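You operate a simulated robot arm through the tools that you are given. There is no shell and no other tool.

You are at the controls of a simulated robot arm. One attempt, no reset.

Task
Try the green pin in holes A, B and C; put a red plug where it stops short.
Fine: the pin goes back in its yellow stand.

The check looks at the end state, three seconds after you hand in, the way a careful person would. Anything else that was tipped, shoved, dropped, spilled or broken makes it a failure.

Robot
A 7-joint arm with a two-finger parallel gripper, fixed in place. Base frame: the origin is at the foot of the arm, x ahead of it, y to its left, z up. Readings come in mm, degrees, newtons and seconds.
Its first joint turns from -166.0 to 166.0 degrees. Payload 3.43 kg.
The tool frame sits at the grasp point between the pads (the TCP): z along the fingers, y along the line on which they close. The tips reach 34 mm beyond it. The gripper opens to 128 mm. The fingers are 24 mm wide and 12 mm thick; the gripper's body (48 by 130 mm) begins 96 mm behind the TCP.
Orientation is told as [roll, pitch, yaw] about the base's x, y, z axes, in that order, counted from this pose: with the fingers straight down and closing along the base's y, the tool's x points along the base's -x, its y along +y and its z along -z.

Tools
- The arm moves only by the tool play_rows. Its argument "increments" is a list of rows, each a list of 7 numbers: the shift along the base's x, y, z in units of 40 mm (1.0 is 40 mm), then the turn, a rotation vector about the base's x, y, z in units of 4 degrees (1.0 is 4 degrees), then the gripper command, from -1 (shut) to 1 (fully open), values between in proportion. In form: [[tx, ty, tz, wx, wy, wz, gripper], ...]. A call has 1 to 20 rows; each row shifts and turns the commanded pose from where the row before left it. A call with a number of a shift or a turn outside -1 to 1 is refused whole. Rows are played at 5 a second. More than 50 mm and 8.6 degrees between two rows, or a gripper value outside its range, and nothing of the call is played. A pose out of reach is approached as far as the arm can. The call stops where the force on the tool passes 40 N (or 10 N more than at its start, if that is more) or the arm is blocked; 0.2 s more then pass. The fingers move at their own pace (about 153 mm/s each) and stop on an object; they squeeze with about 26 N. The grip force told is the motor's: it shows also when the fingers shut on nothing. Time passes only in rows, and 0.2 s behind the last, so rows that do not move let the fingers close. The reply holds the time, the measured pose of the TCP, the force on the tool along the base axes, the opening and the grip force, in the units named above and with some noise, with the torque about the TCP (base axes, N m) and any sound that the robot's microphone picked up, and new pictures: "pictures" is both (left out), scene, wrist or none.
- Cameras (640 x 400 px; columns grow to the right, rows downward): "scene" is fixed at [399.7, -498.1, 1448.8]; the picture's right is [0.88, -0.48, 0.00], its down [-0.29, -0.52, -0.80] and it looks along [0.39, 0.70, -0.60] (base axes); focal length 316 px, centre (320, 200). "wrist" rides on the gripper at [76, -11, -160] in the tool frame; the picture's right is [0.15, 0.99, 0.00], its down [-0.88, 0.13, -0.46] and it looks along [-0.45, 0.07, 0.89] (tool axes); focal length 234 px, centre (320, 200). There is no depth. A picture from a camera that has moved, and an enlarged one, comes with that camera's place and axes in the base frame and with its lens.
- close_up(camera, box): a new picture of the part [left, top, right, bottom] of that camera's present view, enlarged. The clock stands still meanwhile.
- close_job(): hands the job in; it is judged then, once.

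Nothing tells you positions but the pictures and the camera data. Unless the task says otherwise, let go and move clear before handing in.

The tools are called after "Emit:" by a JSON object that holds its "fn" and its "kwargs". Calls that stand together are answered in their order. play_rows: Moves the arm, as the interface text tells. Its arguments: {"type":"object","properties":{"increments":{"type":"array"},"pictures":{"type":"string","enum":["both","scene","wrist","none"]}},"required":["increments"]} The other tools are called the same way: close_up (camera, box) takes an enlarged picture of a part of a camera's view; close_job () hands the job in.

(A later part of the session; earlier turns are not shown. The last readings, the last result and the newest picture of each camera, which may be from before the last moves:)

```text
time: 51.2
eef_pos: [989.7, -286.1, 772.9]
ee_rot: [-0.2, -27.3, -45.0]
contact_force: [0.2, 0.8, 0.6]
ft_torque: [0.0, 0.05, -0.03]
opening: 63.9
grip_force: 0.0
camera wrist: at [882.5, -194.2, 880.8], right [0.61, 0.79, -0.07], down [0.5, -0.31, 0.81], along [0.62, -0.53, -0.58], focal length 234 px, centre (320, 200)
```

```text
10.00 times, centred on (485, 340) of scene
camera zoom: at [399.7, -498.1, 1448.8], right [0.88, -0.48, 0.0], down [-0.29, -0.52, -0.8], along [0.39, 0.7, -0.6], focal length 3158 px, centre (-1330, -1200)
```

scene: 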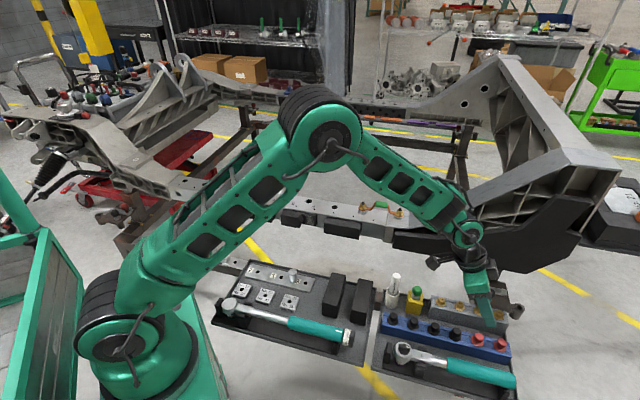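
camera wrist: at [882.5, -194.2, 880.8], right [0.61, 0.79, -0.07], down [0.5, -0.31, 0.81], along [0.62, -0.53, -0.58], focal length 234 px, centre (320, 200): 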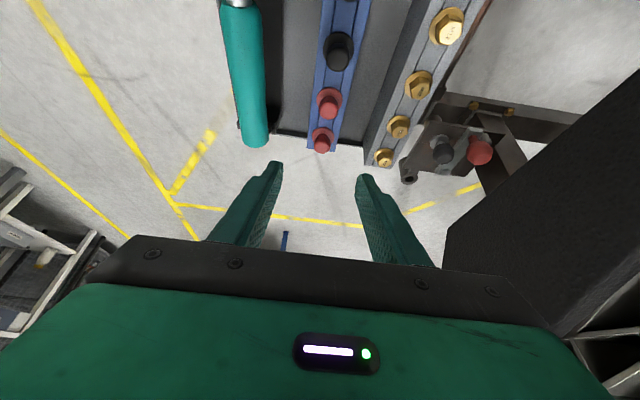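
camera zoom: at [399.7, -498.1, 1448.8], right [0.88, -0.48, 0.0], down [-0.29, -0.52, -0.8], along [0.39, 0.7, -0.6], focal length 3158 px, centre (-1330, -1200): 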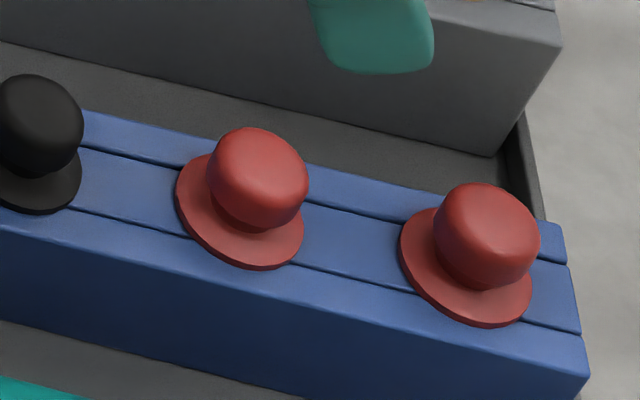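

The nearer red plug is at about (1007.5, -298), with its knob between z=612 and 635. I'll move to just above it and check the alignment.

Emit:
{"fn": "play_rows", "kwargs": {"increments": [[0.12, -0.04, -0.5, 0, 0, 0, 0], [0.11, -0.04, -0.5, 0, 0, 0, 0], [0, 0, -0.5, 0, 0, 0, 0], [0, 0, -0.3, 0, 0, 0, 0], [0, 0, 0, 0, 0, 0, 0]]}}

Emit:
{"fn": "close_up", "kwargs": {"camera": "scene", "box": [455, 310, 515, 360]}}

Emit:
{"fn": "close_up", "kwargs": {"camera": "wrist", "box": [260, 80, 380, 200]}}

```text
time: 52.4
eef_pos: [1000.0, -289.0, 701.3]
ee_rot: [-0.1, -27.4, -45.1]
contact_force: [0.4, 0.5, -0.4]
ft_torque: [0.0, -0.02, -0.02]
opening: 64.0
grip_force: 0.1
camera wrist: at [892.1, -197.5, 808.5], right [0.61, 0.79, -0.07], down [0.5, -0.31, 0.81], along [0.62, -0.53, -0.58], focal length 234 px, centre (320, 200)
```

scene: 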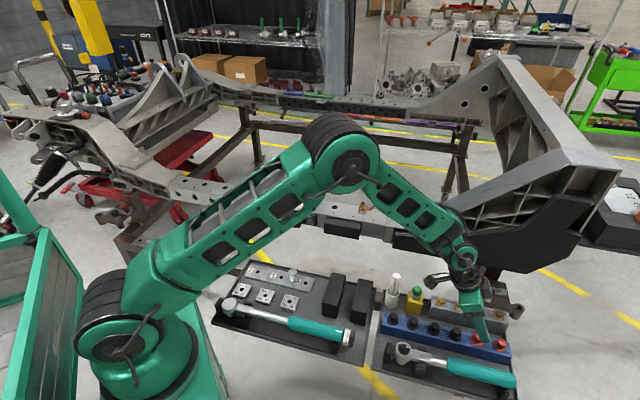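
wrist: 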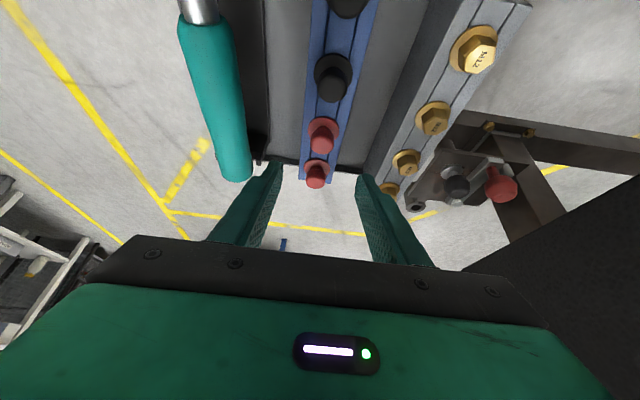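

```text
8.00 times, centred on (485, 335) of scene
camera zoom: at [399.7, -498.1, 1448.8], right [0.88, -0.48, 0.0], down [-0.29, -0.52, -0.8], along [0.39, 0.7, -0.6], focal length 2526 px, centre (-1000, -880)
```

zoom: 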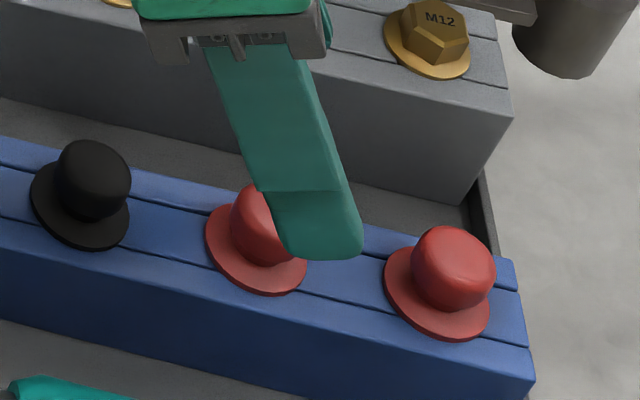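

```text
3.33 times, centred on (320, 140) of wrist
camera zoom: at [892.1, -197.5, 808.5], right [0.61, 0.79, -0.07], down [0.5, -0.31, 0.81], along [0.62, -0.53, -0.58], focal length 781 px, centre (320, 400)
```

zoom: 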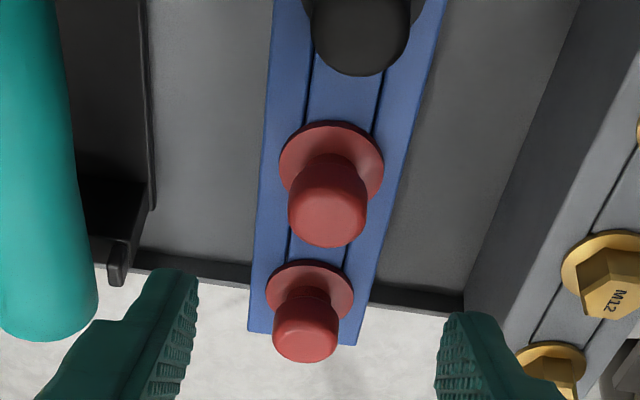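

Emit:
{"fn": "play_rows", "kwargs": {"increments": [[-0.03, 0, -0.4, 0, 0, 0, 0], [0, 0, -0.4, 0, 0, 0, 0], [0, 0, -0.3, 0, 0, 0, 0], [0, 0, -0.1, 0, 0, 0, 0], [0, 0, 0, 0, 0, 0, 0]]}}

Emit:
{"fn": "close_up", "kwargs": {"camera": "scene", "box": [455, 310, 515, 360]}}

Emit:
{"fn": "close_up", "kwargs": {"camera": "wrist", "box": [260, 100, 380, 220]}}

```text
time: 53.6
eef_pos: [998.6, -292.4, 653.6]
ee_rot: [-0.2, -27.4, -44.9]
contact_force: [0.0, 0.3, -0.2]
ft_torque: [0.01, 0.04, 0.03]
opening: 63.7
grip_force: 0.0
camera wrist: at [890.8, -199.9, 761.2], right [0.61, 0.79, -0.07], down [0.5, -0.31, 0.81], along [0.62, -0.53, -0.58], focal length 234 px, centre (320, 200)
```

scene: 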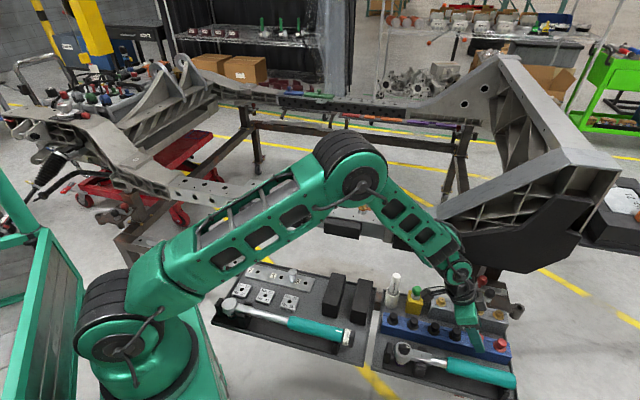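
wrist: 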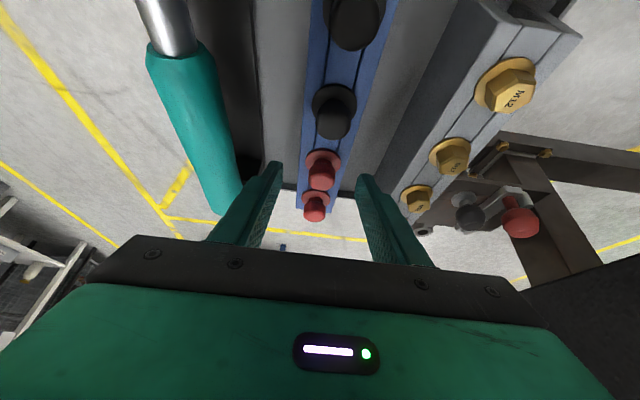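

```text
8.00 times, centred on (485, 335) of scene
camera zoom: at [399.7, -498.1, 1448.8], right [0.88, -0.48, 0.0], down [-0.29, -0.52, -0.8], along [0.39, 0.7, -0.6], focal length 2526 px, centre (-1000, -880)
```

zoom: 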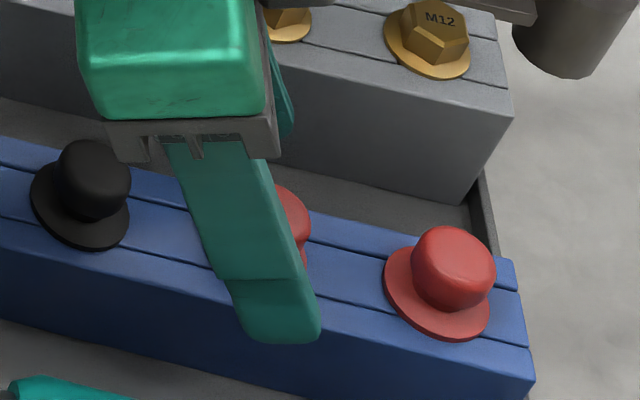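

```text
3.33 times, centred on (320, 160) of wrist
camera zoom: at [890.8, -199.9, 761.2], right [0.61, 0.79, -0.07], down [0.5, -0.31, 0.81], along [0.62, -0.53, -0.58], focal length 781 px, centre (320, 333)
```

zoom: 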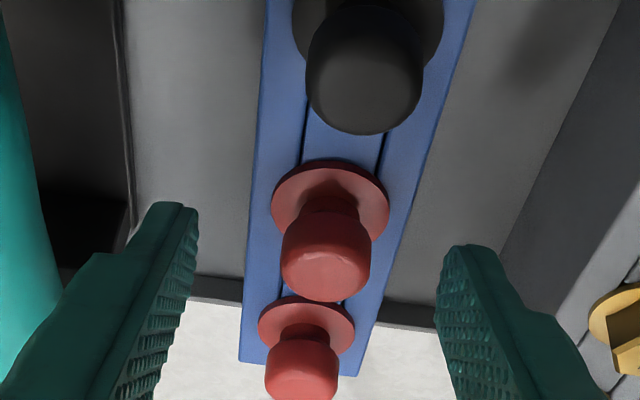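

The fingers straddle the knob, so I'll close on it.

Emit:
{"fn": "play_rows", "kwargs": {"increments": [[0, 0, 0, 0, 0, 0, -0.4], [0, 0, 0, 0, 0, 0, -0.6], [0, 0, 0, 0, 0, 0, -1], [0, 0, 0, 0, 0, 0, -1], [0, 0, 0, 0, 0, 0, -1]]}}

Emit:
{"fn": "close_up", "kwargs": {"camera": "scene", "box": [455, 310, 515, 360]}}

Emit:
{"fn": "close_up", "kwargs": {"camera": "wrist", "box": [260, 100, 380, 220]}}

```text
time: 54.8
eef_pos: [999.4, -291.9, 654.2]
ee_rot: [-0.2, -27.4, -45.0]
contact_force: [0.0, -0.5, 0.6]
ft_torque: [-0.01, 0.0, -0.01]
opening: 20.3
grip_force: 26.5
camera wrist: at [890.8, -199.9, 761.2], right [0.61, 0.79, -0.07], down [0.5, -0.31, 0.81], along [0.62, -0.53, -0.58], focal length 234 px, centre (320, 200)
```

scene: 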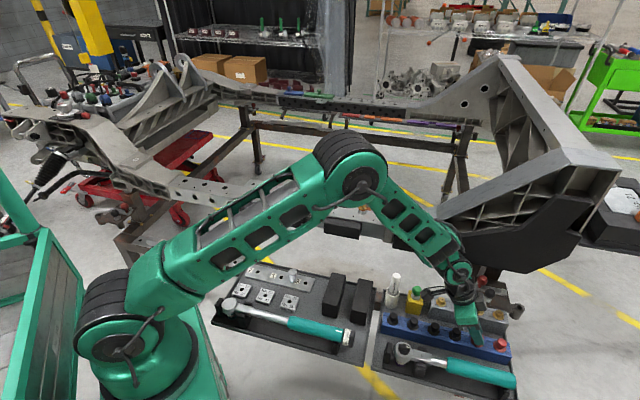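
wrist: 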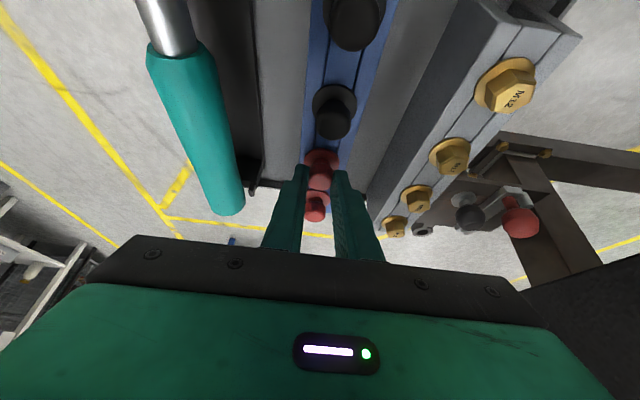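

```text
8.00 times, centred on (485, 335) of scene
camera zoom: at [399.7, -498.1, 1448.8], right [0.88, -0.48, 0.0], down [-0.29, -0.52, -0.8], along [0.39, 0.7, -0.6], focal length 2526 px, centre (-1000, -880)
```

zoom: 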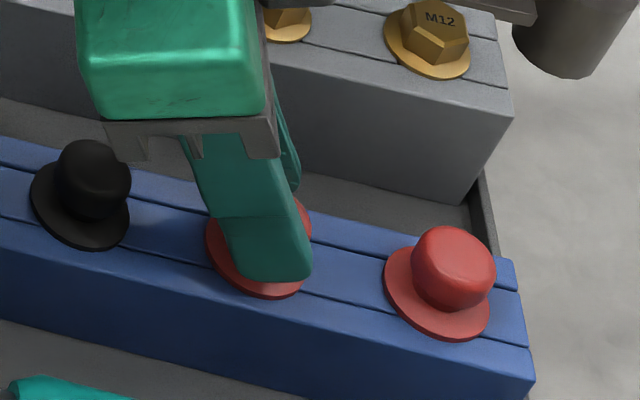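

```text
3.33 times, centred on (320, 160) of wrist
camera zoom: at [890.8, -199.9, 761.2], right [0.61, 0.79, -0.07], down [0.5, -0.31, 0.81], along [0.62, -0.53, -0.58], focal length 781 px, centre (320, 333)
```

zoom: 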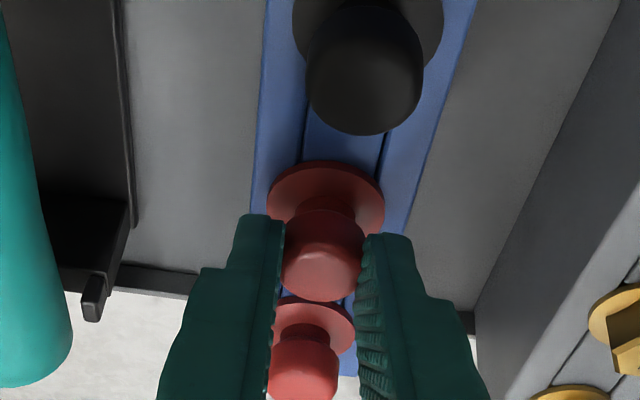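

Emit:
{"fn": "play_rows", "kwargs": {"increments": [[0, 0, 0.2, 0, 0, 0, -1], [0, 0, 0.3, 0, 0, 0, -1], [0, 0, 0.5, 0, 0, 0, -1], [0, 0, 0.6, 0, 0, 0, -1], [0, 0, 0.8, 0, 0, 0, -1], [0, 0, 1, 0, 0, 0, -1], [0, 0, 0, 0, 0, 0, -1]]}}

Emit:
{"fn": "close_up", "kwargs": {"camera": "scene", "box": [445, 280, 525, 360]}}

Emit:
{"fn": "close_up", "kwargs": {"camera": "wrist", "box": [260, 100, 380, 220]}}

```text
time: 56.4
eef_pos: [997.8, -290.4, 791.9]
ee_rot: [-0.2, -27.4, -44.9]
contact_force: [0.7, 0.0, 0.0]
ft_torque: [-0.01, -0.03, -0.01]
opening: 20.0
grip_force: 26.1
camera wrist: at [889.7, -198.9, 896.9], right [0.61, 0.79, -0.07], down [0.5, -0.31, 0.81], along [0.62, -0.53, -0.58], focal length 234 px, centre (320, 200)
```

scene: 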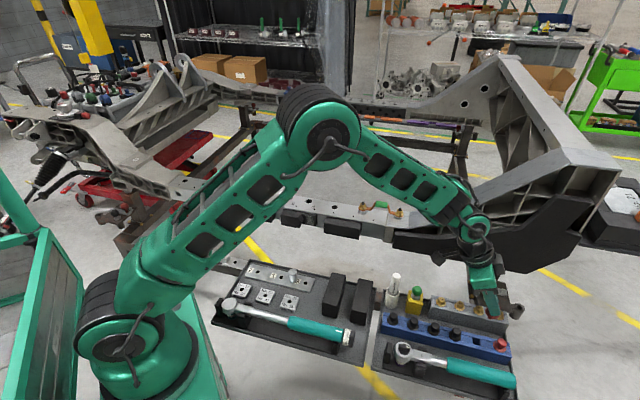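
wrist: 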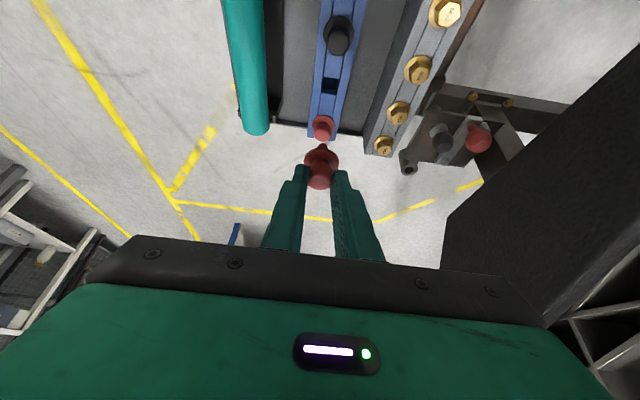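

```text
5.00 times, centred on (485, 320) of scene
camera zoom: at [399.7, -498.1, 1448.8], right [0.88, -0.48, 0.0], down [-0.29, -0.52, -0.8], along [0.39, 0.7, -0.6], focal length 1579 px, centre (-505, -400)
```

zoom: 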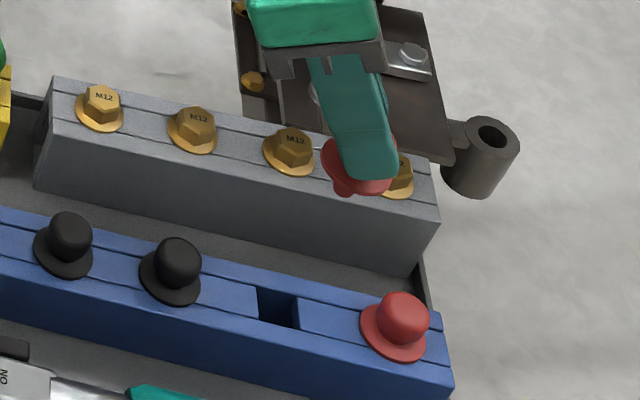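

```text
3.33 times, centred on (320, 160) of wrist
camera zoom: at [889.7, -198.9, 896.9], right [0.61, 0.79, -0.07], down [0.5, -0.31, 0.81], along [0.62, -0.53, -0.58], focal length 781 px, centre (320, 333)
```

zoom: 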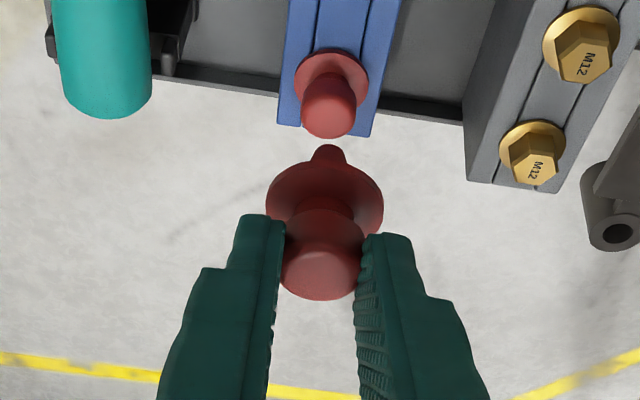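

The red plug is held, with its stem pointing down. I'll raise it and carry it to hole B, keeping the tilt.

Emit:
{"fn": "play_rows", "kwargs": {"increments": [[0, 0, 0.8, 0, 0, 0, -1], [0, 0, 0.8, 0, 0, 0, -1], [0, 0, 0.8, 0, 0, 0, -1], [0, 0, 0.8, 0, 0, 0, -1], [-0.345, 0.945, 0, 0, 0, 0, -1], [-0.345, 0.945, 0, 0, 0, 0, -1], [-0.345, 0.945, 0, 0, 0, 0, -1], [-0.345, 0.945, 0, 0, 0, 0, -1], [-0.345, 0.945, 0, 0, 0, 0, -1], [-0.345, 0.945, 0, 0, 0, 0, -1], [-0.345, 0.945, 0, 0, 0, 0, -1], [-0.345, 0.945, 0, 0, 0, 0, -1], [-0.345, 0.945, 0, 0, 0, 0, -1], [0, 0, 0, 0, 0, 0, -1]], "pictures": "both"}}

```text
time: 59.4
eef_pos: [875.6, 50.8, 917.6]
ee_rot: [-0.2, -27.4, -45.0]
contact_force: [-0.3, -0.3, 0.1]
ft_torque: [-0.02, 0.0, 0.0]
opening: 19.9
grip_force: 26.6
camera wrist: at [767.7, 141.7, 1023.8], right [0.61, 0.79, -0.07], down [0.5, -0.31, 0.81], along [0.62, -0.53, -0.58], focal length 234 px, centre (320, 200)
```

scene: 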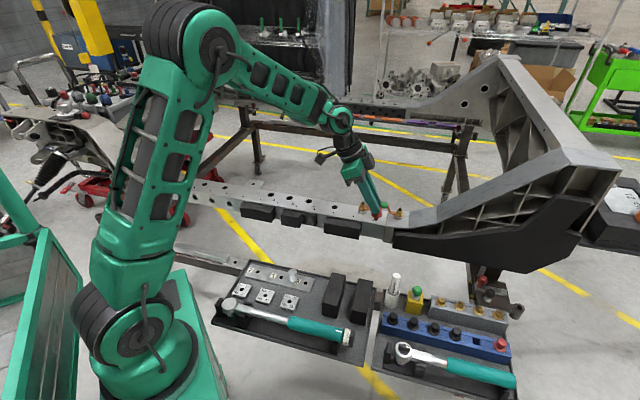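
wrist: 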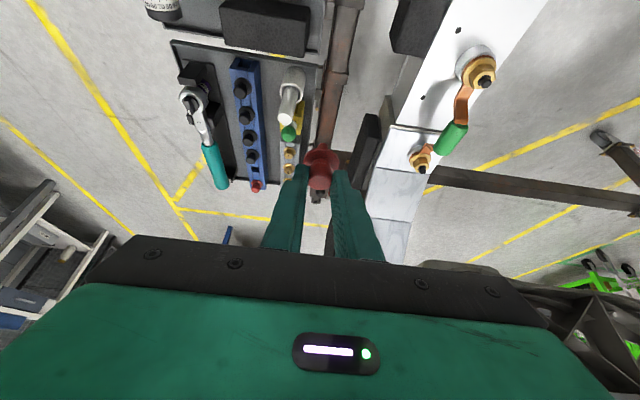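

Emit:
{"fn": "play_rows", "kwargs": {"increments": [[-0.352, 0.945, 0, 0, 0, 0, -1], [-0.352, 0.945, 0, 0, 0, 0, -1], [-0.352, 0.945, 0, 0, 0, 0, -1], [-0.352, 0.945, 0, 0, 0, 0, -1], [-0.352, 0.945, 0, 0, 0, 0, -1], [-0.352, 0.945, 0, 0, 0, 0, -1], [-0.352, 0.945, 0, 0, 0, 0, -1], [-0.352, 0.945, 0, 0, 0, 0, -1], [-0.352, 0.945, 0, 0, 0, 0, -1], [0, 0, -0.5, 0, 0, 0, -1], [0, 0, -0.5, 0, 0, 0, -1], [0, 0, -0.5, 0, 0, 0, -1], [0, 0, 0, 0, 0, 0, -1], [0, 0, 0, 0, 0, 0, -1]]}}

Emit:
{"fn": "close_up", "kwargs": {"camera": "scene", "box": [260, 155, 320, 205]}}

Emit:
{"fn": "close_up", "kwargs": {"camera": "wrist", "box": [260, 100, 380, 220]}}

```text
time: 62.4
eef_pos: [747.4, 391.7, 857.7]
ee_rot: [-0.2, -27.4, -44.9]
contact_force: [0.0, -0.1, -0.2]
ft_torque: [-0.01, 0.01, 0.04]
opening: 20.2
grip_force: 25.5
camera wrist: at [640.0, 483.2, 965.1], right [0.61, 0.79, -0.07], down [0.5, -0.31, 0.81], along [0.62, -0.53, -0.58], focal length 234 px, centre (320, 200)
```

scene: 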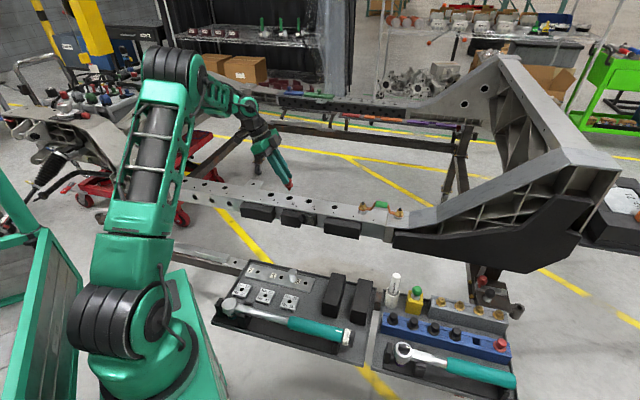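
wrist: 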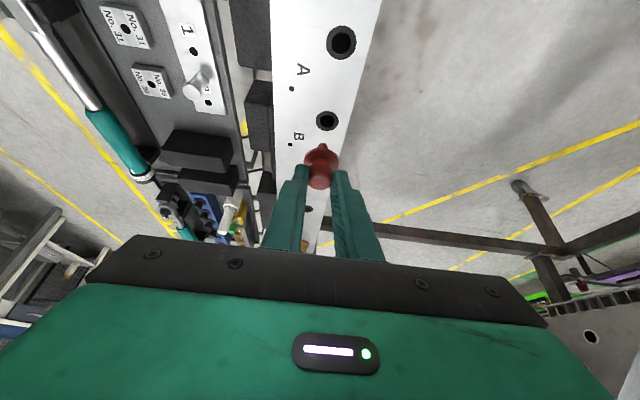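

```text
8.00 times, centred on (290, 180) of scene
camera zoom: at [399.7, -498.1, 1448.8], right [0.88, -0.48, 0.0], down [-0.29, -0.52, -0.8], along [0.39, 0.7, -0.6], focal length 2526 px, centre (560, 360)
```

zoom: 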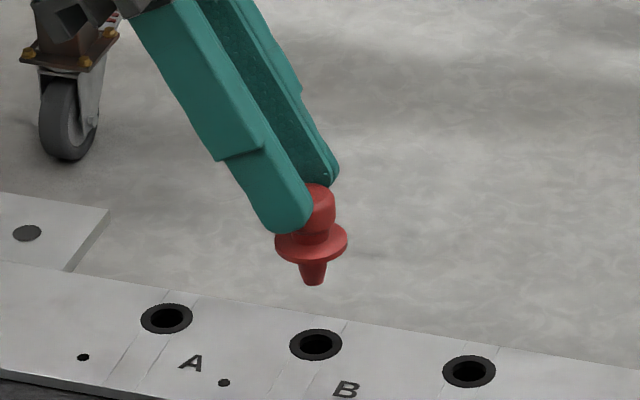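

```text
3.33 times, centred on (320, 160) of wrist
camera zoom: at [640.0, 483.2, 965.1], right [0.61, 0.79, -0.07], down [0.5, -0.31, 0.81], along [0.62, -0.53, -0.58], focal length 781 px, centre (320, 333)
```

zoom: 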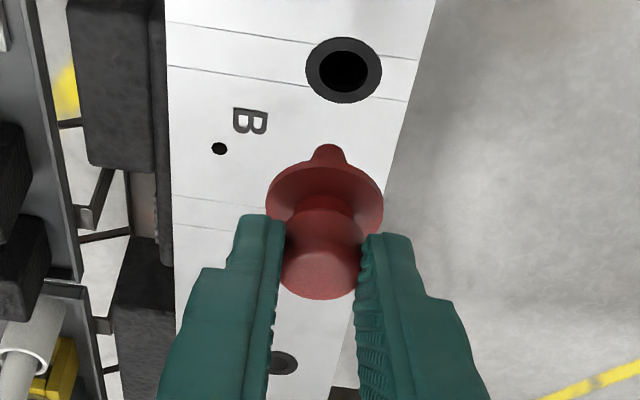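

Emit:
{"fn": "play_rows", "kwargs": {"increments": [[0, 0, -0.4, 0, 0, 0, -1], [0, 0, -0.4, 0, 0, 0, -1], [0, 0, -0.1, 0, 0, 0, -1], [0, 0, 0, 0, 0, 0, -1]]}}

Emit:
{"fn": "close_up", "kwargs": {"camera": "scene", "box": [270, 165, 320, 205]}}

Emit:
{"fn": "close_up", "kwargs": {"camera": "wrist", "box": [280, 110, 360, 190]}}

```text
time: 63.4
eef_pos: [748.3, 391.7, 821.8]
ee_rot: [-0.1, -27.4, -45.0]
contact_force: [1.3, 0.2, 0.3]
ft_torque: [-0.04, 0.0, 0.01]
opening: 20.0
grip_force: 25.8
camera wrist: at [640.0, 483.1, 929.3], right [0.61, 0.79, -0.07], down [0.5, -0.31, 0.81], along [0.62, -0.53, -0.58], focal length 234 px, centre (320, 200)
```

scene: 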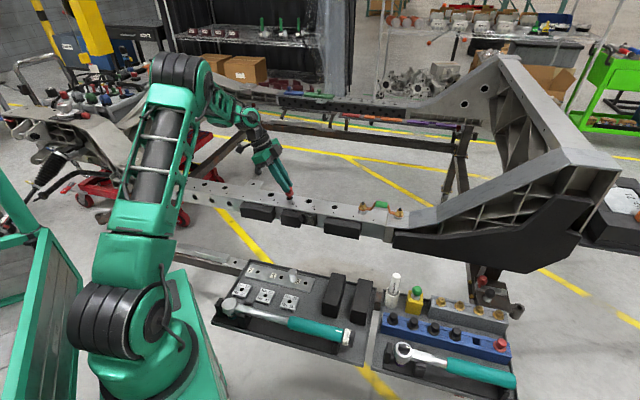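
wrist: 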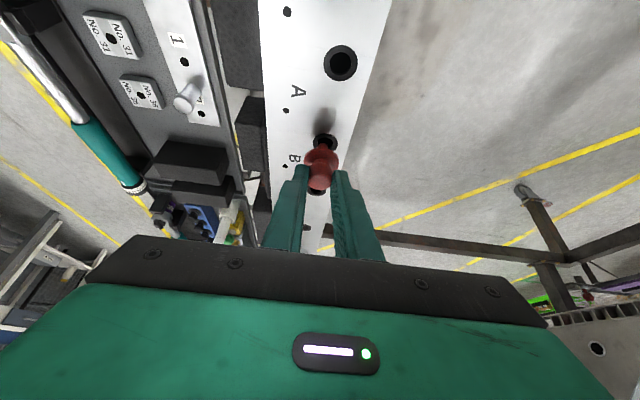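

```text
10.00 times, centred on (295, 185) of scene
camera zoom: at [399.7, -498.1, 1448.8], right [0.88, -0.48, 0.0], down [-0.29, -0.52, -0.8], along [0.39, 0.7, -0.6], focal length 3158 px, centre (570, 350)
```

zoom: 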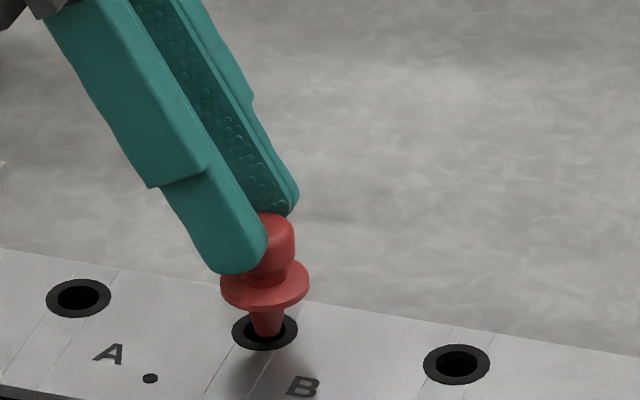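

```text
5.00 times, centred on (320, 150) of wrist
camera zoom: at [640.0, 483.1, 929.3], right [0.61, 0.79, -0.07], down [0.5, -0.31, 0.81], along [0.62, -0.53, -0.58], focal length 1171 px, centre (320, 450)
```

zoom: 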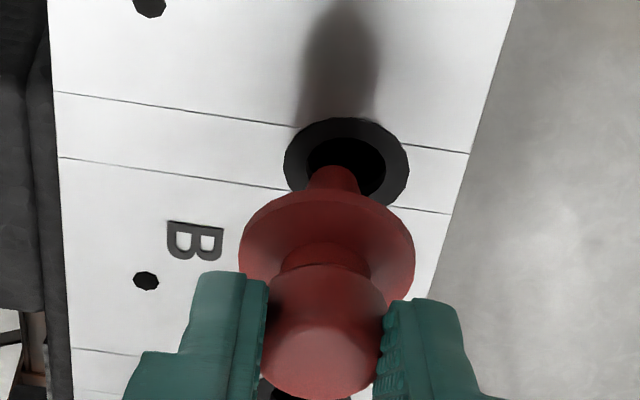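

The stem tip is just above the hole and about 2.5 mm off to one side. I'll correct that and lower a few millimetres.

Emit:
{"fn": "play_rows", "kwargs": {"increments": [[0.012, 0.069, 0, 0, 0, 0, -1], [0, 0, -0.05, 0, 0, 0, -1], [0, 0, 0, 0, 0, 0, -1]]}}

Emit:
{"fn": "close_up", "kwargs": {"camera": "scene", "box": [270, 165, 320, 205]}}

Emit:
{"fn": "close_up", "kwargs": {"camera": "wrist", "box": [280, 110, 360, 190]}}

```text
time: 64.2
eef_pos: [748.2, 393.6, 819.9]
ee_rot: [-0.3, -27.4, -44.9]
contact_force: [-0.9, -0.1, -0.6]
ft_torque: [0.0, 0.0, 0.03]
opening: 20.0
grip_force: 26.0
camera wrist: at [640.5, 485.5, 926.9], right [0.61, 0.79, -0.07], down [0.5, -0.31, 0.81], along [0.62, -0.53, -0.58], focal length 234 px, centre (320, 200)
```

scene: 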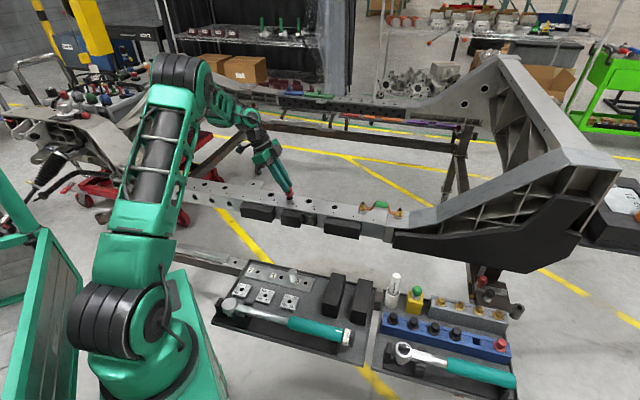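
wrist: 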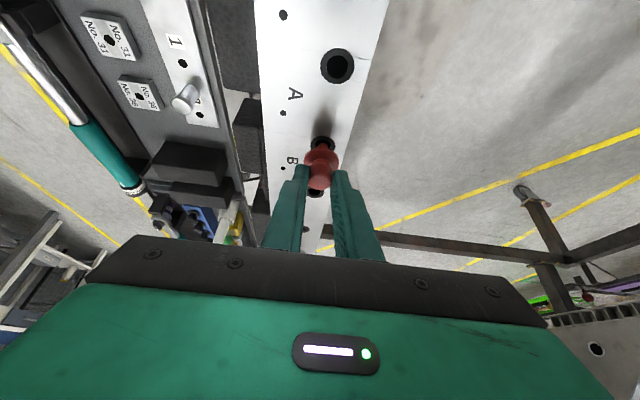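

```text
10.00 times, centred on (295, 185) of scene
camera zoom: at [399.7, -498.1, 1448.8], right [0.88, -0.48, 0.0], down [-0.29, -0.52, -0.8], along [0.39, 0.7, -0.6], focal length 3158 px, centre (570, 350)
```

zoom: 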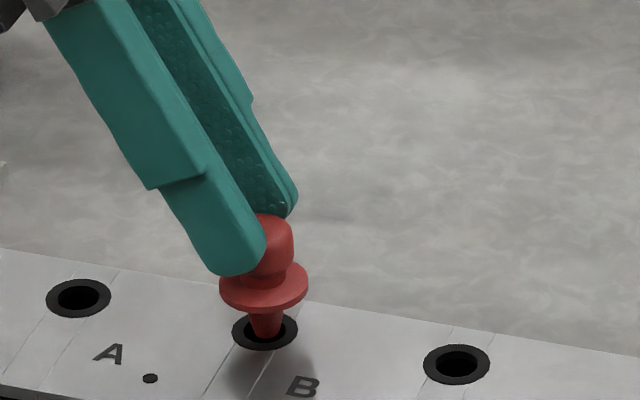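

```text
5.00 times, centred on (320, 150) of wrist
camera zoom: at [640.5, 485.5, 926.9], right [0.61, 0.79, -0.07], down [0.5, -0.31, 0.81], along [0.62, -0.53, -0.58], focal length 1171 px, centre (320, 450)
```

zoom: 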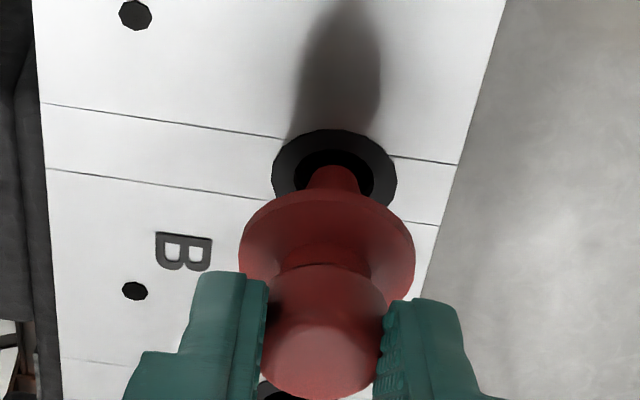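

Emit:
{"fn": "play_rows", "kwargs": {"increments": [[0, 0, -0.06, 0, 0, 0, -1], [0, 0, -0.06, 0, 0, 0, -1], [0, 0, -0.06, 0, 0, 0, -1], [0, 0, 0, 0, 0, 0, -1]], "pictures": "none"}}

Emit:
{"fn": "close_up", "kwargs": {"camera": "scene", "box": [270, 165, 320, 205]}}

Emit:
{"fn": "close_up", "kwargs": {"camera": "wrist", "box": [280, 110, 360, 190]}}

```text
time: 65.2
eef_pos: [748.5, 393.5, 811.9]
ee_rot: [-0.2, -27.5, -44.8]
contact_force: [1.2, 0.2, -0.1]
ft_torque: [-0.03, 0.01, 0.01]
opening: 20.1
grip_force: 26.8
```

```text
10.00 times, centred on (295, 185) of scene
camera zoom: at [399.7, -498.1, 1448.8], right [0.88, -0.48, 0.0], down [-0.29, -0.52, -0.8], along [0.39, 0.7, -0.6], focal length 3158 px, centre (570, 350)
```

zoom: 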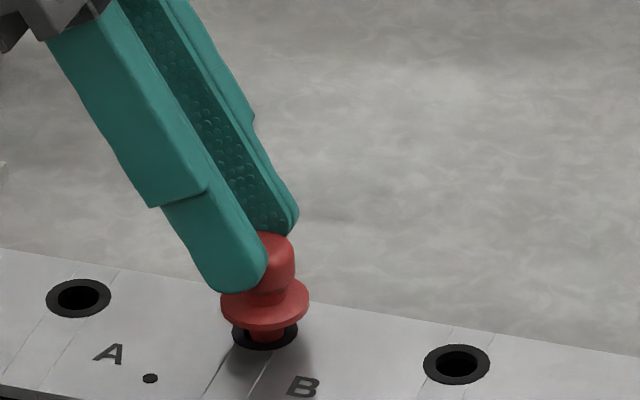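

```text
5.00 times, centred on (320, 150) of wrist
camera zoom: at [640.5, 485.4, 919.4], right [0.61, 0.79, -0.07], down [0.5, -0.31, 0.81], along [0.62, -0.53, -0.58], focal length 1171 px, centre (320, 450)
```

zoom: 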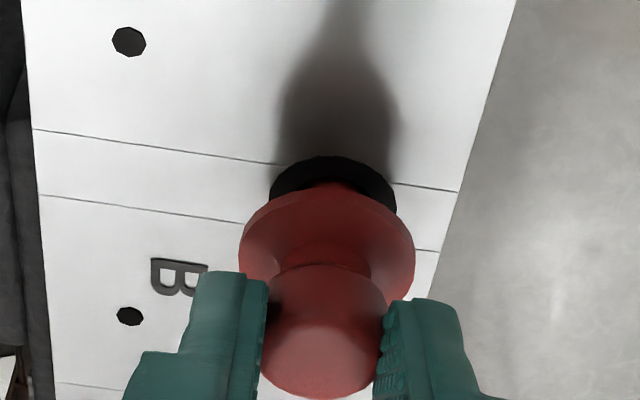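

The stem is in hole B. I'll keep going down to the flange.

Emit:
{"fn": "play_rows", "kwargs": {"increments": [[-0.01, 0.01, -0.06, 0, 0, 0, -1], [0, 0, -0.06, 0, 0, 0, -1], [0, 0, -0.06, 0, 0, 0, -1], [0, 0, -0.06, 0, 0, 0, -1], [0, 0, -0.06, 0, 0, 0, -1], [0, 0, 0, 0, 0, 0, -1]], "pictures": "none"}}

Emit:
{"fn": "close_up", "kwargs": {"camera": "scene", "box": [270, 165, 320, 205]}}

Emit:
{"fn": "close_up", "kwargs": {"camera": "wrist", "box": [280, 110, 360, 190]}}

```text
time: 66.6
eef_pos: [746.7, 394.0, 802.1]
ee_rot: [-0.1, -27.4, -45.0]
contact_force: [-5.4, 4.3, 14.0]
ft_torque: [-0.06, 0.14, -0.02]
opening: 19.9
grip_force: 25.8
```

```text
10.00 times, centred on (295, 185) of scene
camera zoom: at [399.7, -498.1, 1448.8], right [0.88, -0.48, 0.0], down [-0.29, -0.52, -0.8], along [0.39, 0.7, -0.6], focal length 3158 px, centre (570, 350)
```

zoom: 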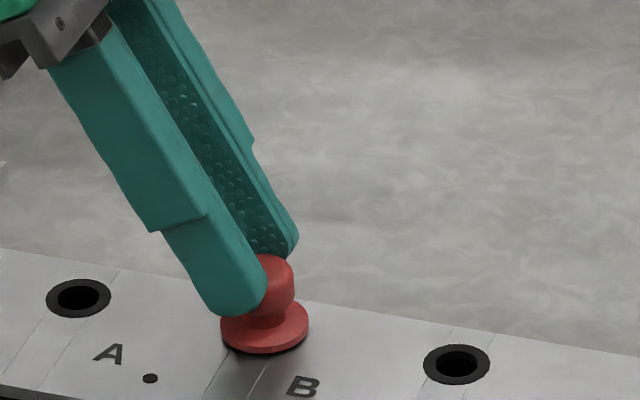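

```text
5.00 times, centred on (320, 150) of wrist
camera zoom: at [639.7, 485.5, 908.9], right [0.61, 0.79, -0.07], down [0.5, -0.31, 0.81], along [0.62, -0.53, -0.58], focal length 1171 px, centre (320, 450)
```

zoom: 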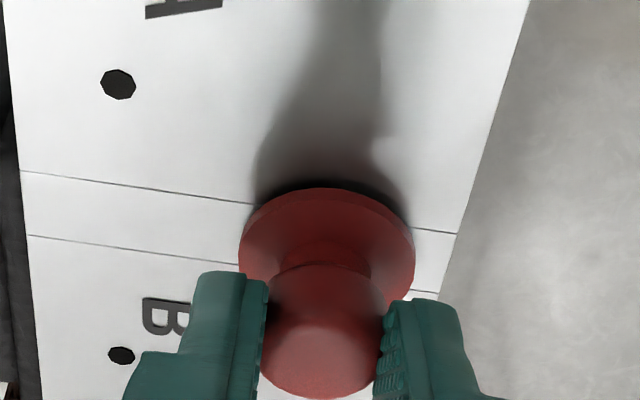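

Emit:
{"fn": "play_rows", "kwargs": {"increments": [[-0.025, 0.02, 0.02, 0, 0, 0, -1], [0, 0, -0.04, 0, 0, 0, -1], [0, 0, -0.04, 0, 0, 0, -1], [0, 0, 0, 0, 0, 0, -1]], "pictures": "none"}}

Emit:
{"fn": "close_up", "kwargs": {"camera": "scene", "box": [275, 175, 310, 205]}}

Emit:
{"fn": "close_up", "kwargs": {"camera": "wrist", "box": [280, 110, 360, 190]}}

```text
time: 67.6
eef_pos: [748.0, 393.7, 799.6]
ee_rot: [-0.1, -27.6, -45.0]
contact_force: [5.4, 0.1, 19.1]
ft_torque: [-0.19, -0.42, 0.04]
opening: 20.4
grip_force: 25.8
```

```text
13.33 times, centred on (292, 190) of scene
camera zoom: at [399.7, -498.1, 1448.8], right [0.88, -0.48, 0.0], down [-0.29, -0.52, -0.8], along [0.39, 0.7, -0.6], focal length 4210 px, centre (687, 333)
```

zoom: 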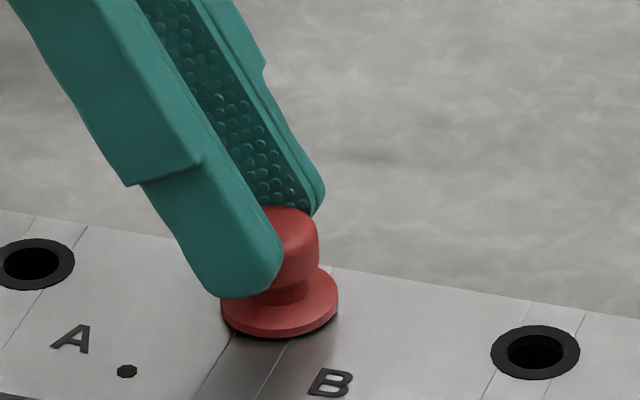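

```text
5.00 times, centred on (320, 150) of wrist
camera zoom: at [639.4, 485.6, 905.7], right [0.61, 0.79, -0.07], down [0.5, -0.31, 0.81], along [0.62, -0.53, -0.58], focal length 1171 px, centre (320, 450)
```

zoom: 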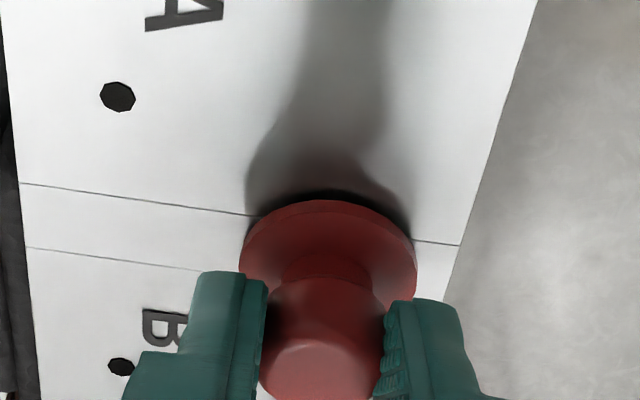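

The flange looks down on the rail. I'll release gently, back away and check how it sits.

Emit:
{"fn": "play_rows", "kwargs": {"increments": [[0, 0, 0.02, 0, 0, 0, -1], [0, 0, 0, 0, 0, 0, -0.5], [0, 0, 0, 0, 0, 0, -0.2], [0, 0, 0, 0, 0, 0, 0], [0, 0, 0.5, 0, 0, 0, 0], [0, 0, 0.8, 0, 0, 0, 0], [0, 0, 0.8, 0, 0, 0, 0], [0, 0, 0, 0, 0, 0, 0]]}}

Emit:
{"fn": "close_up", "kwargs": {"camera": "scene", "box": [275, 175, 310, 205]}}

Emit:
{"fn": "close_up", "kwargs": {"camera": "wrist", "box": [260, 80, 380, 200]}}

```text
time: 69.4
eef_pos: [747.3, 396.6, 883.4]
ee_rot: [-0.1, -27.4, -45.0]
contact_force: [0.4, -1.0, -0.1]
ft_torque: [-0.02, -0.02, 0.04]
opening: 63.9
grip_force: 0.2
camera wrist: at [639.0, 488.2, 990.8], right [0.61, 0.79, -0.07], down [0.5, -0.31, 0.81], along [0.62, -0.53, -0.58], focal length 234 px, centre (320, 200)
```

scene: 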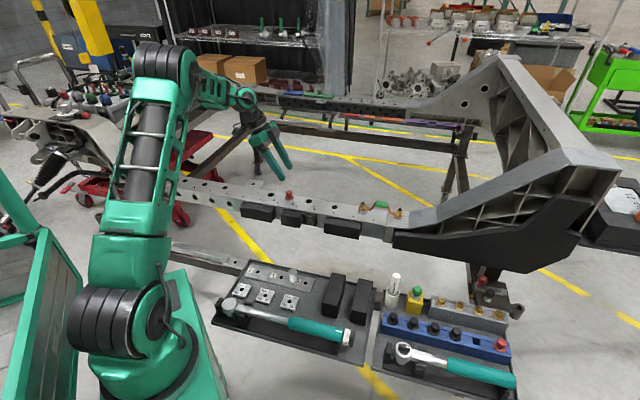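
wrist: 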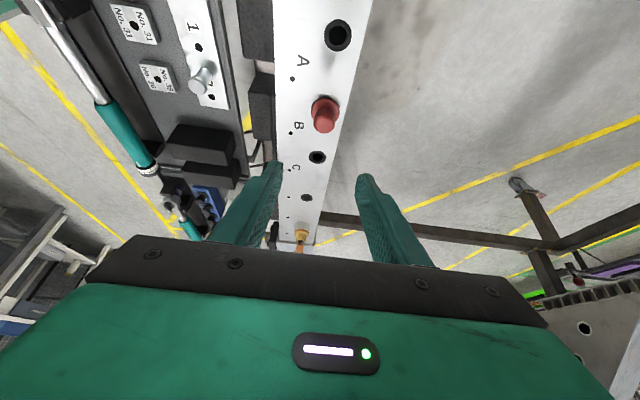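

```text
13.33 times, centred on (292, 190) of scene
camera zoom: at [399.7, -498.1, 1448.8], right [0.88, -0.48, 0.0], down [-0.29, -0.52, -0.8], along [0.39, 0.7, -0.6], focal length 4210 px, centre (687, 333)
```

zoom: 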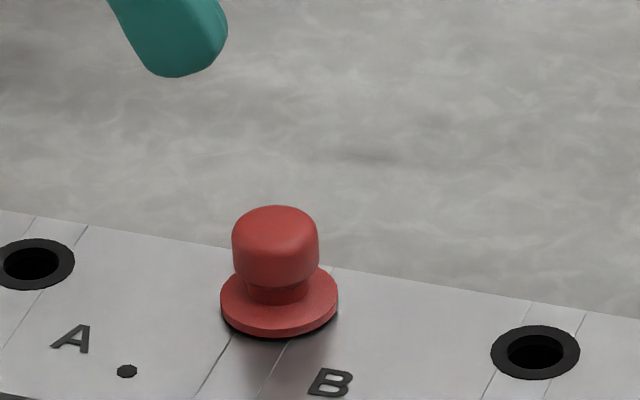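

```text
3.33 times, centred on (320, 140) of wrist
camera zoom: at [639.0, 488.2, 990.8], right [0.61, 0.79, -0.07], down [0.5, -0.31, 0.81], along [0.62, -0.53, -0.58], focal length 781 px, centre (320, 400)
```

zoom: 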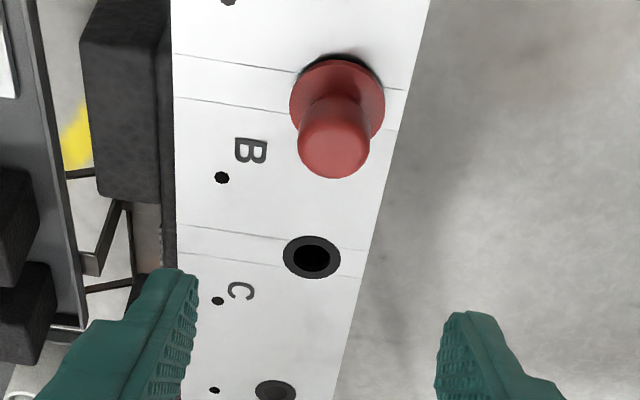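

Emit:
{"fn": "close_up", "kwargs": {"camera": "wrist", "box": [300, 85, 350, 140]}}

Emit:
{"fn": "close_up", "kwargs": {"camera": "scene", "box": [280, 185, 300, 205]}}

Emit:
{"fn": "close_up", "kwargs": {"camera": "scene", "box": [490, 335, 510, 355]}}

```text
7.27 times, centred on (325, 112) of wrist
camera zoom: at [639.0, 488.2, 990.8], right [0.61, 0.79, -0.07], down [0.5, -0.31, 0.81], along [0.62, -0.53, -0.58], focal length 1703 px, centre (284, 836)
```

zoom: 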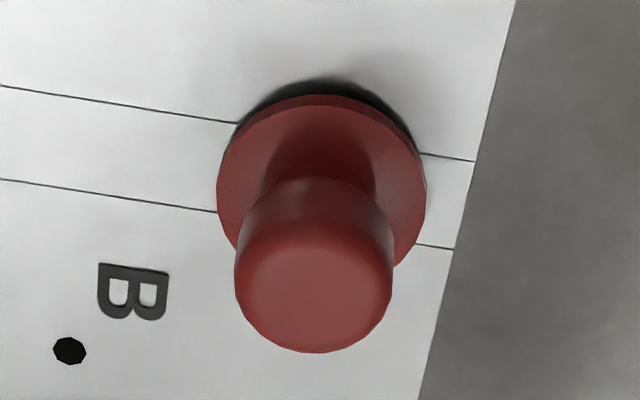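

```text
16.00 times, centred on (290, 195) of scene
camera zoom: at [399.7, -498.1, 1448.8], right [0.88, -0.48, 0.0], down [-0.29, -0.52, -0.8], along [0.39, 0.7, -0.6], focal length 5052 px, centre (800, 280)
```

zoom: 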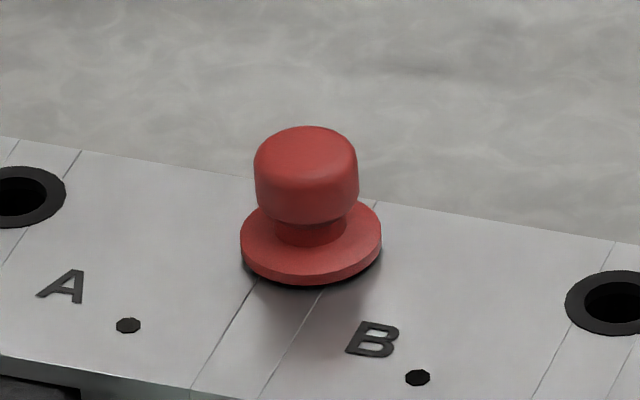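

```text
16.00 times, centred on (500, 345) of scene
camera zoom: at [399.7, -498.1, 1448.8], right [0.88, -0.48, 0.0], down [-0.29, -0.52, -0.8], along [0.39, 0.7, -0.6], focal length 5052 px, centre (-2560, -2120)
```

zoom: 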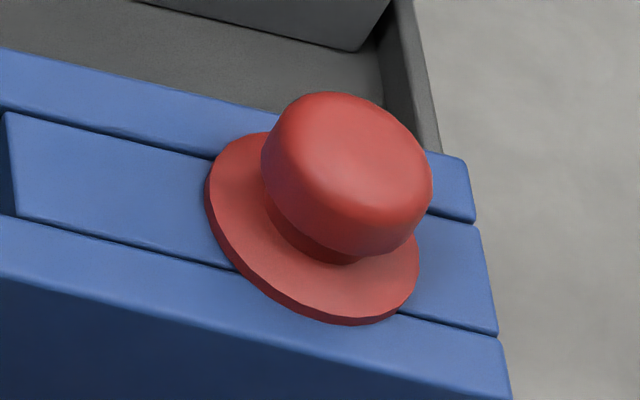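

The plug stands in hole B but may be a millimetre or two proud. I'll bring the tool upright with the fingers closed and press lightly on the knob to be sure it's home.

Emit:
{"fn": "play_rows", "kwargs": {"increments": [[0, 0, 0.3, 0.7, 0.7, 0, -0.5], [0, 0, 0, 0.7, 0.7, 0, -1], [0.09, -0.1, 0, 0.7, 0.7, 0, -1], [0.09, -0.1, 0, 0.7, 0.7, 0, -1], [0.09, -0.1, 0, 0.7, 0.7, 0, -1], [0, 0, 0, 0.7, 0.7, 0, -1], [0, 0, -0.4, 0.7, 0.7, 0, -1], [0, 0, -0.5, 0, 0, 0, -1], [0, 0, 0, 0, 0, 0, -1]]}}

Emit:
{"fn": "close_up", "kwargs": {"camera": "scene", "box": [265, 165, 315, 205]}}

Emit:
{"fn": "close_up", "kwargs": {"camera": "wrist", "box": [260, 100, 380, 200]}}

```text
time: 71.4
eef_pos: [756.3, 382.7, 859.9]
ee_rot: [-0.3, 0.4, -45.0]
contact_force: [-0.2, -0.5, -0.6]
ft_torque: [0.0, 0.01, -0.01]
opening: 0.0
grip_force: 26.4
camera wrist: at [696.1, 427.6, 1019.9], right [0.6, 0.8, 0.0], down [0.72, -0.53, 0.45], along [0.36, -0.27, -0.89], focal length 234 px, centre (320, 200)
```

scene: 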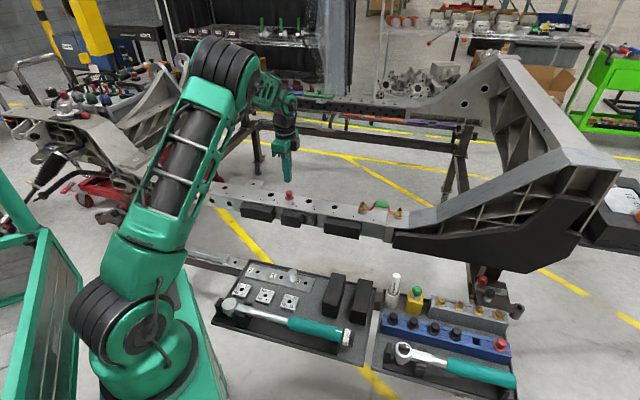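
wrist: 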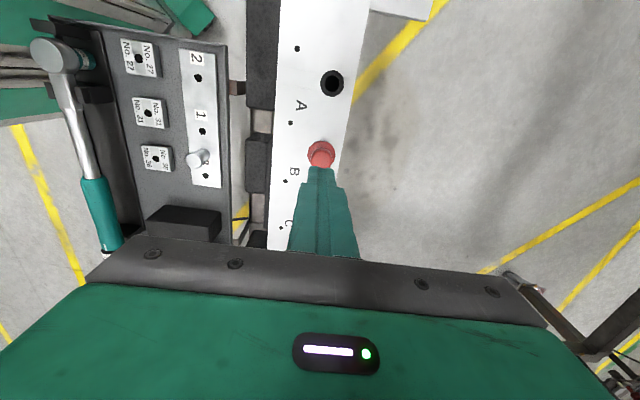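

```text
10.00 times, centred on (290, 185) of scene
camera zoom: at [399.7, -498.1, 1448.8], right [0.88, -0.48, 0.0], down [-0.29, -0.52, -0.8], along [0.39, 0.7, -0.6], focal length 3158 px, centre (620, 350)
```

zoom: 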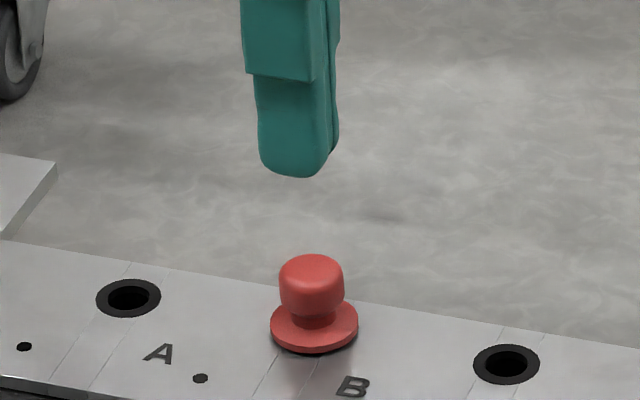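

```text
4.00 times, centred on (320, 150) of wrist
camera zoom: at [696.1, 427.6, 1019.9], right [0.6, 0.8, 0.0], down [0.72, -0.53, 0.45], along [0.36, -0.27, -0.89], focal length 937 px, centre (320, 400)
```

zoom: 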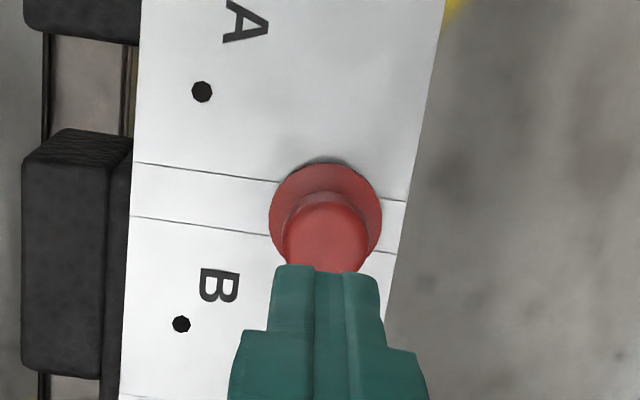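

Emit:
{"fn": "play_rows", "kwargs": {"increments": [[0.055, -0.055, -0.4, 0, 0, 0, -1], [0, 0, -0.4, 0, 0, 0, -1], [0, 0, -0.25, 0, 0, 0, -1], [0, 0, 0, 0, 0, 0, -1]], "pictures": "none"}}

Emit:
{"fn": "close_up", "kwargs": {"camera": "scene", "box": [265, 165, 315, 205]}}

```text
time: 72.4
eef_pos: [760.4, 379.1, 817.9]
ee_rot: [-0.2, 0.3, -45.0]
contact_force: [0.6, -0.1, 0.7]
ft_torque: [-0.01, -0.02, 0.01]
opening: 0.1
grip_force: 25.5
```

```text
10.00 times, centred on (290, 185) of scene
camera zoom: at [399.7, -498.1, 1448.8], right [0.88, -0.48, 0.0], down [-0.29, -0.52, -0.8], along [0.39, 0.7, -0.6], focal length 3158 px, centre (620, 350)
```

zoom: 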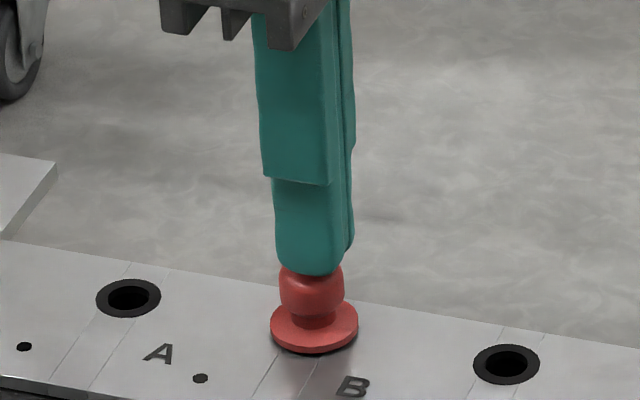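

Emit:
{"fn": "play_rows", "kwargs": {"increments": [[0, 0, -0.05, 0, 0, 0, -1], [0, 0, -0.05, 0, 0, 0, -1], [0, 0, -0.05, 0, 0, 0, -1], [0, 0, 0, 0, 0, 0, -1]], "pictures": "none"}}

Emit:
{"fn": "close_up", "kwargs": {"camera": "scene", "box": [265, 165, 315, 205]}}

```text
time: 73.4
eef_pos: [760.0, 380.1, 812.2]
ee_rot: [-0.1, 0.3, -45.0]
contact_force: [-1.8, -1.9, 15.5]
ft_torque: [-0.07, 0.13, -0.01]
opening: 0.0
grip_force: 26.8
```

```text
10.00 times, centred on (290, 185) of scene
camera zoom: at [399.7, -498.1, 1448.8], right [0.88, -0.48, 0.0], down [-0.29, -0.52, -0.8], along [0.39, 0.7, -0.6], focal length 3158 px, centre (620, 350)
```

zoom: 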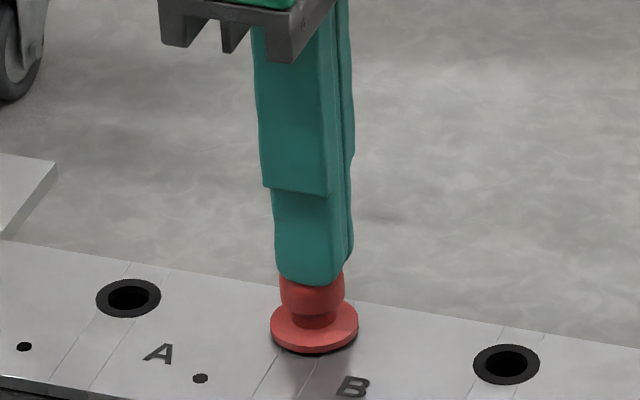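

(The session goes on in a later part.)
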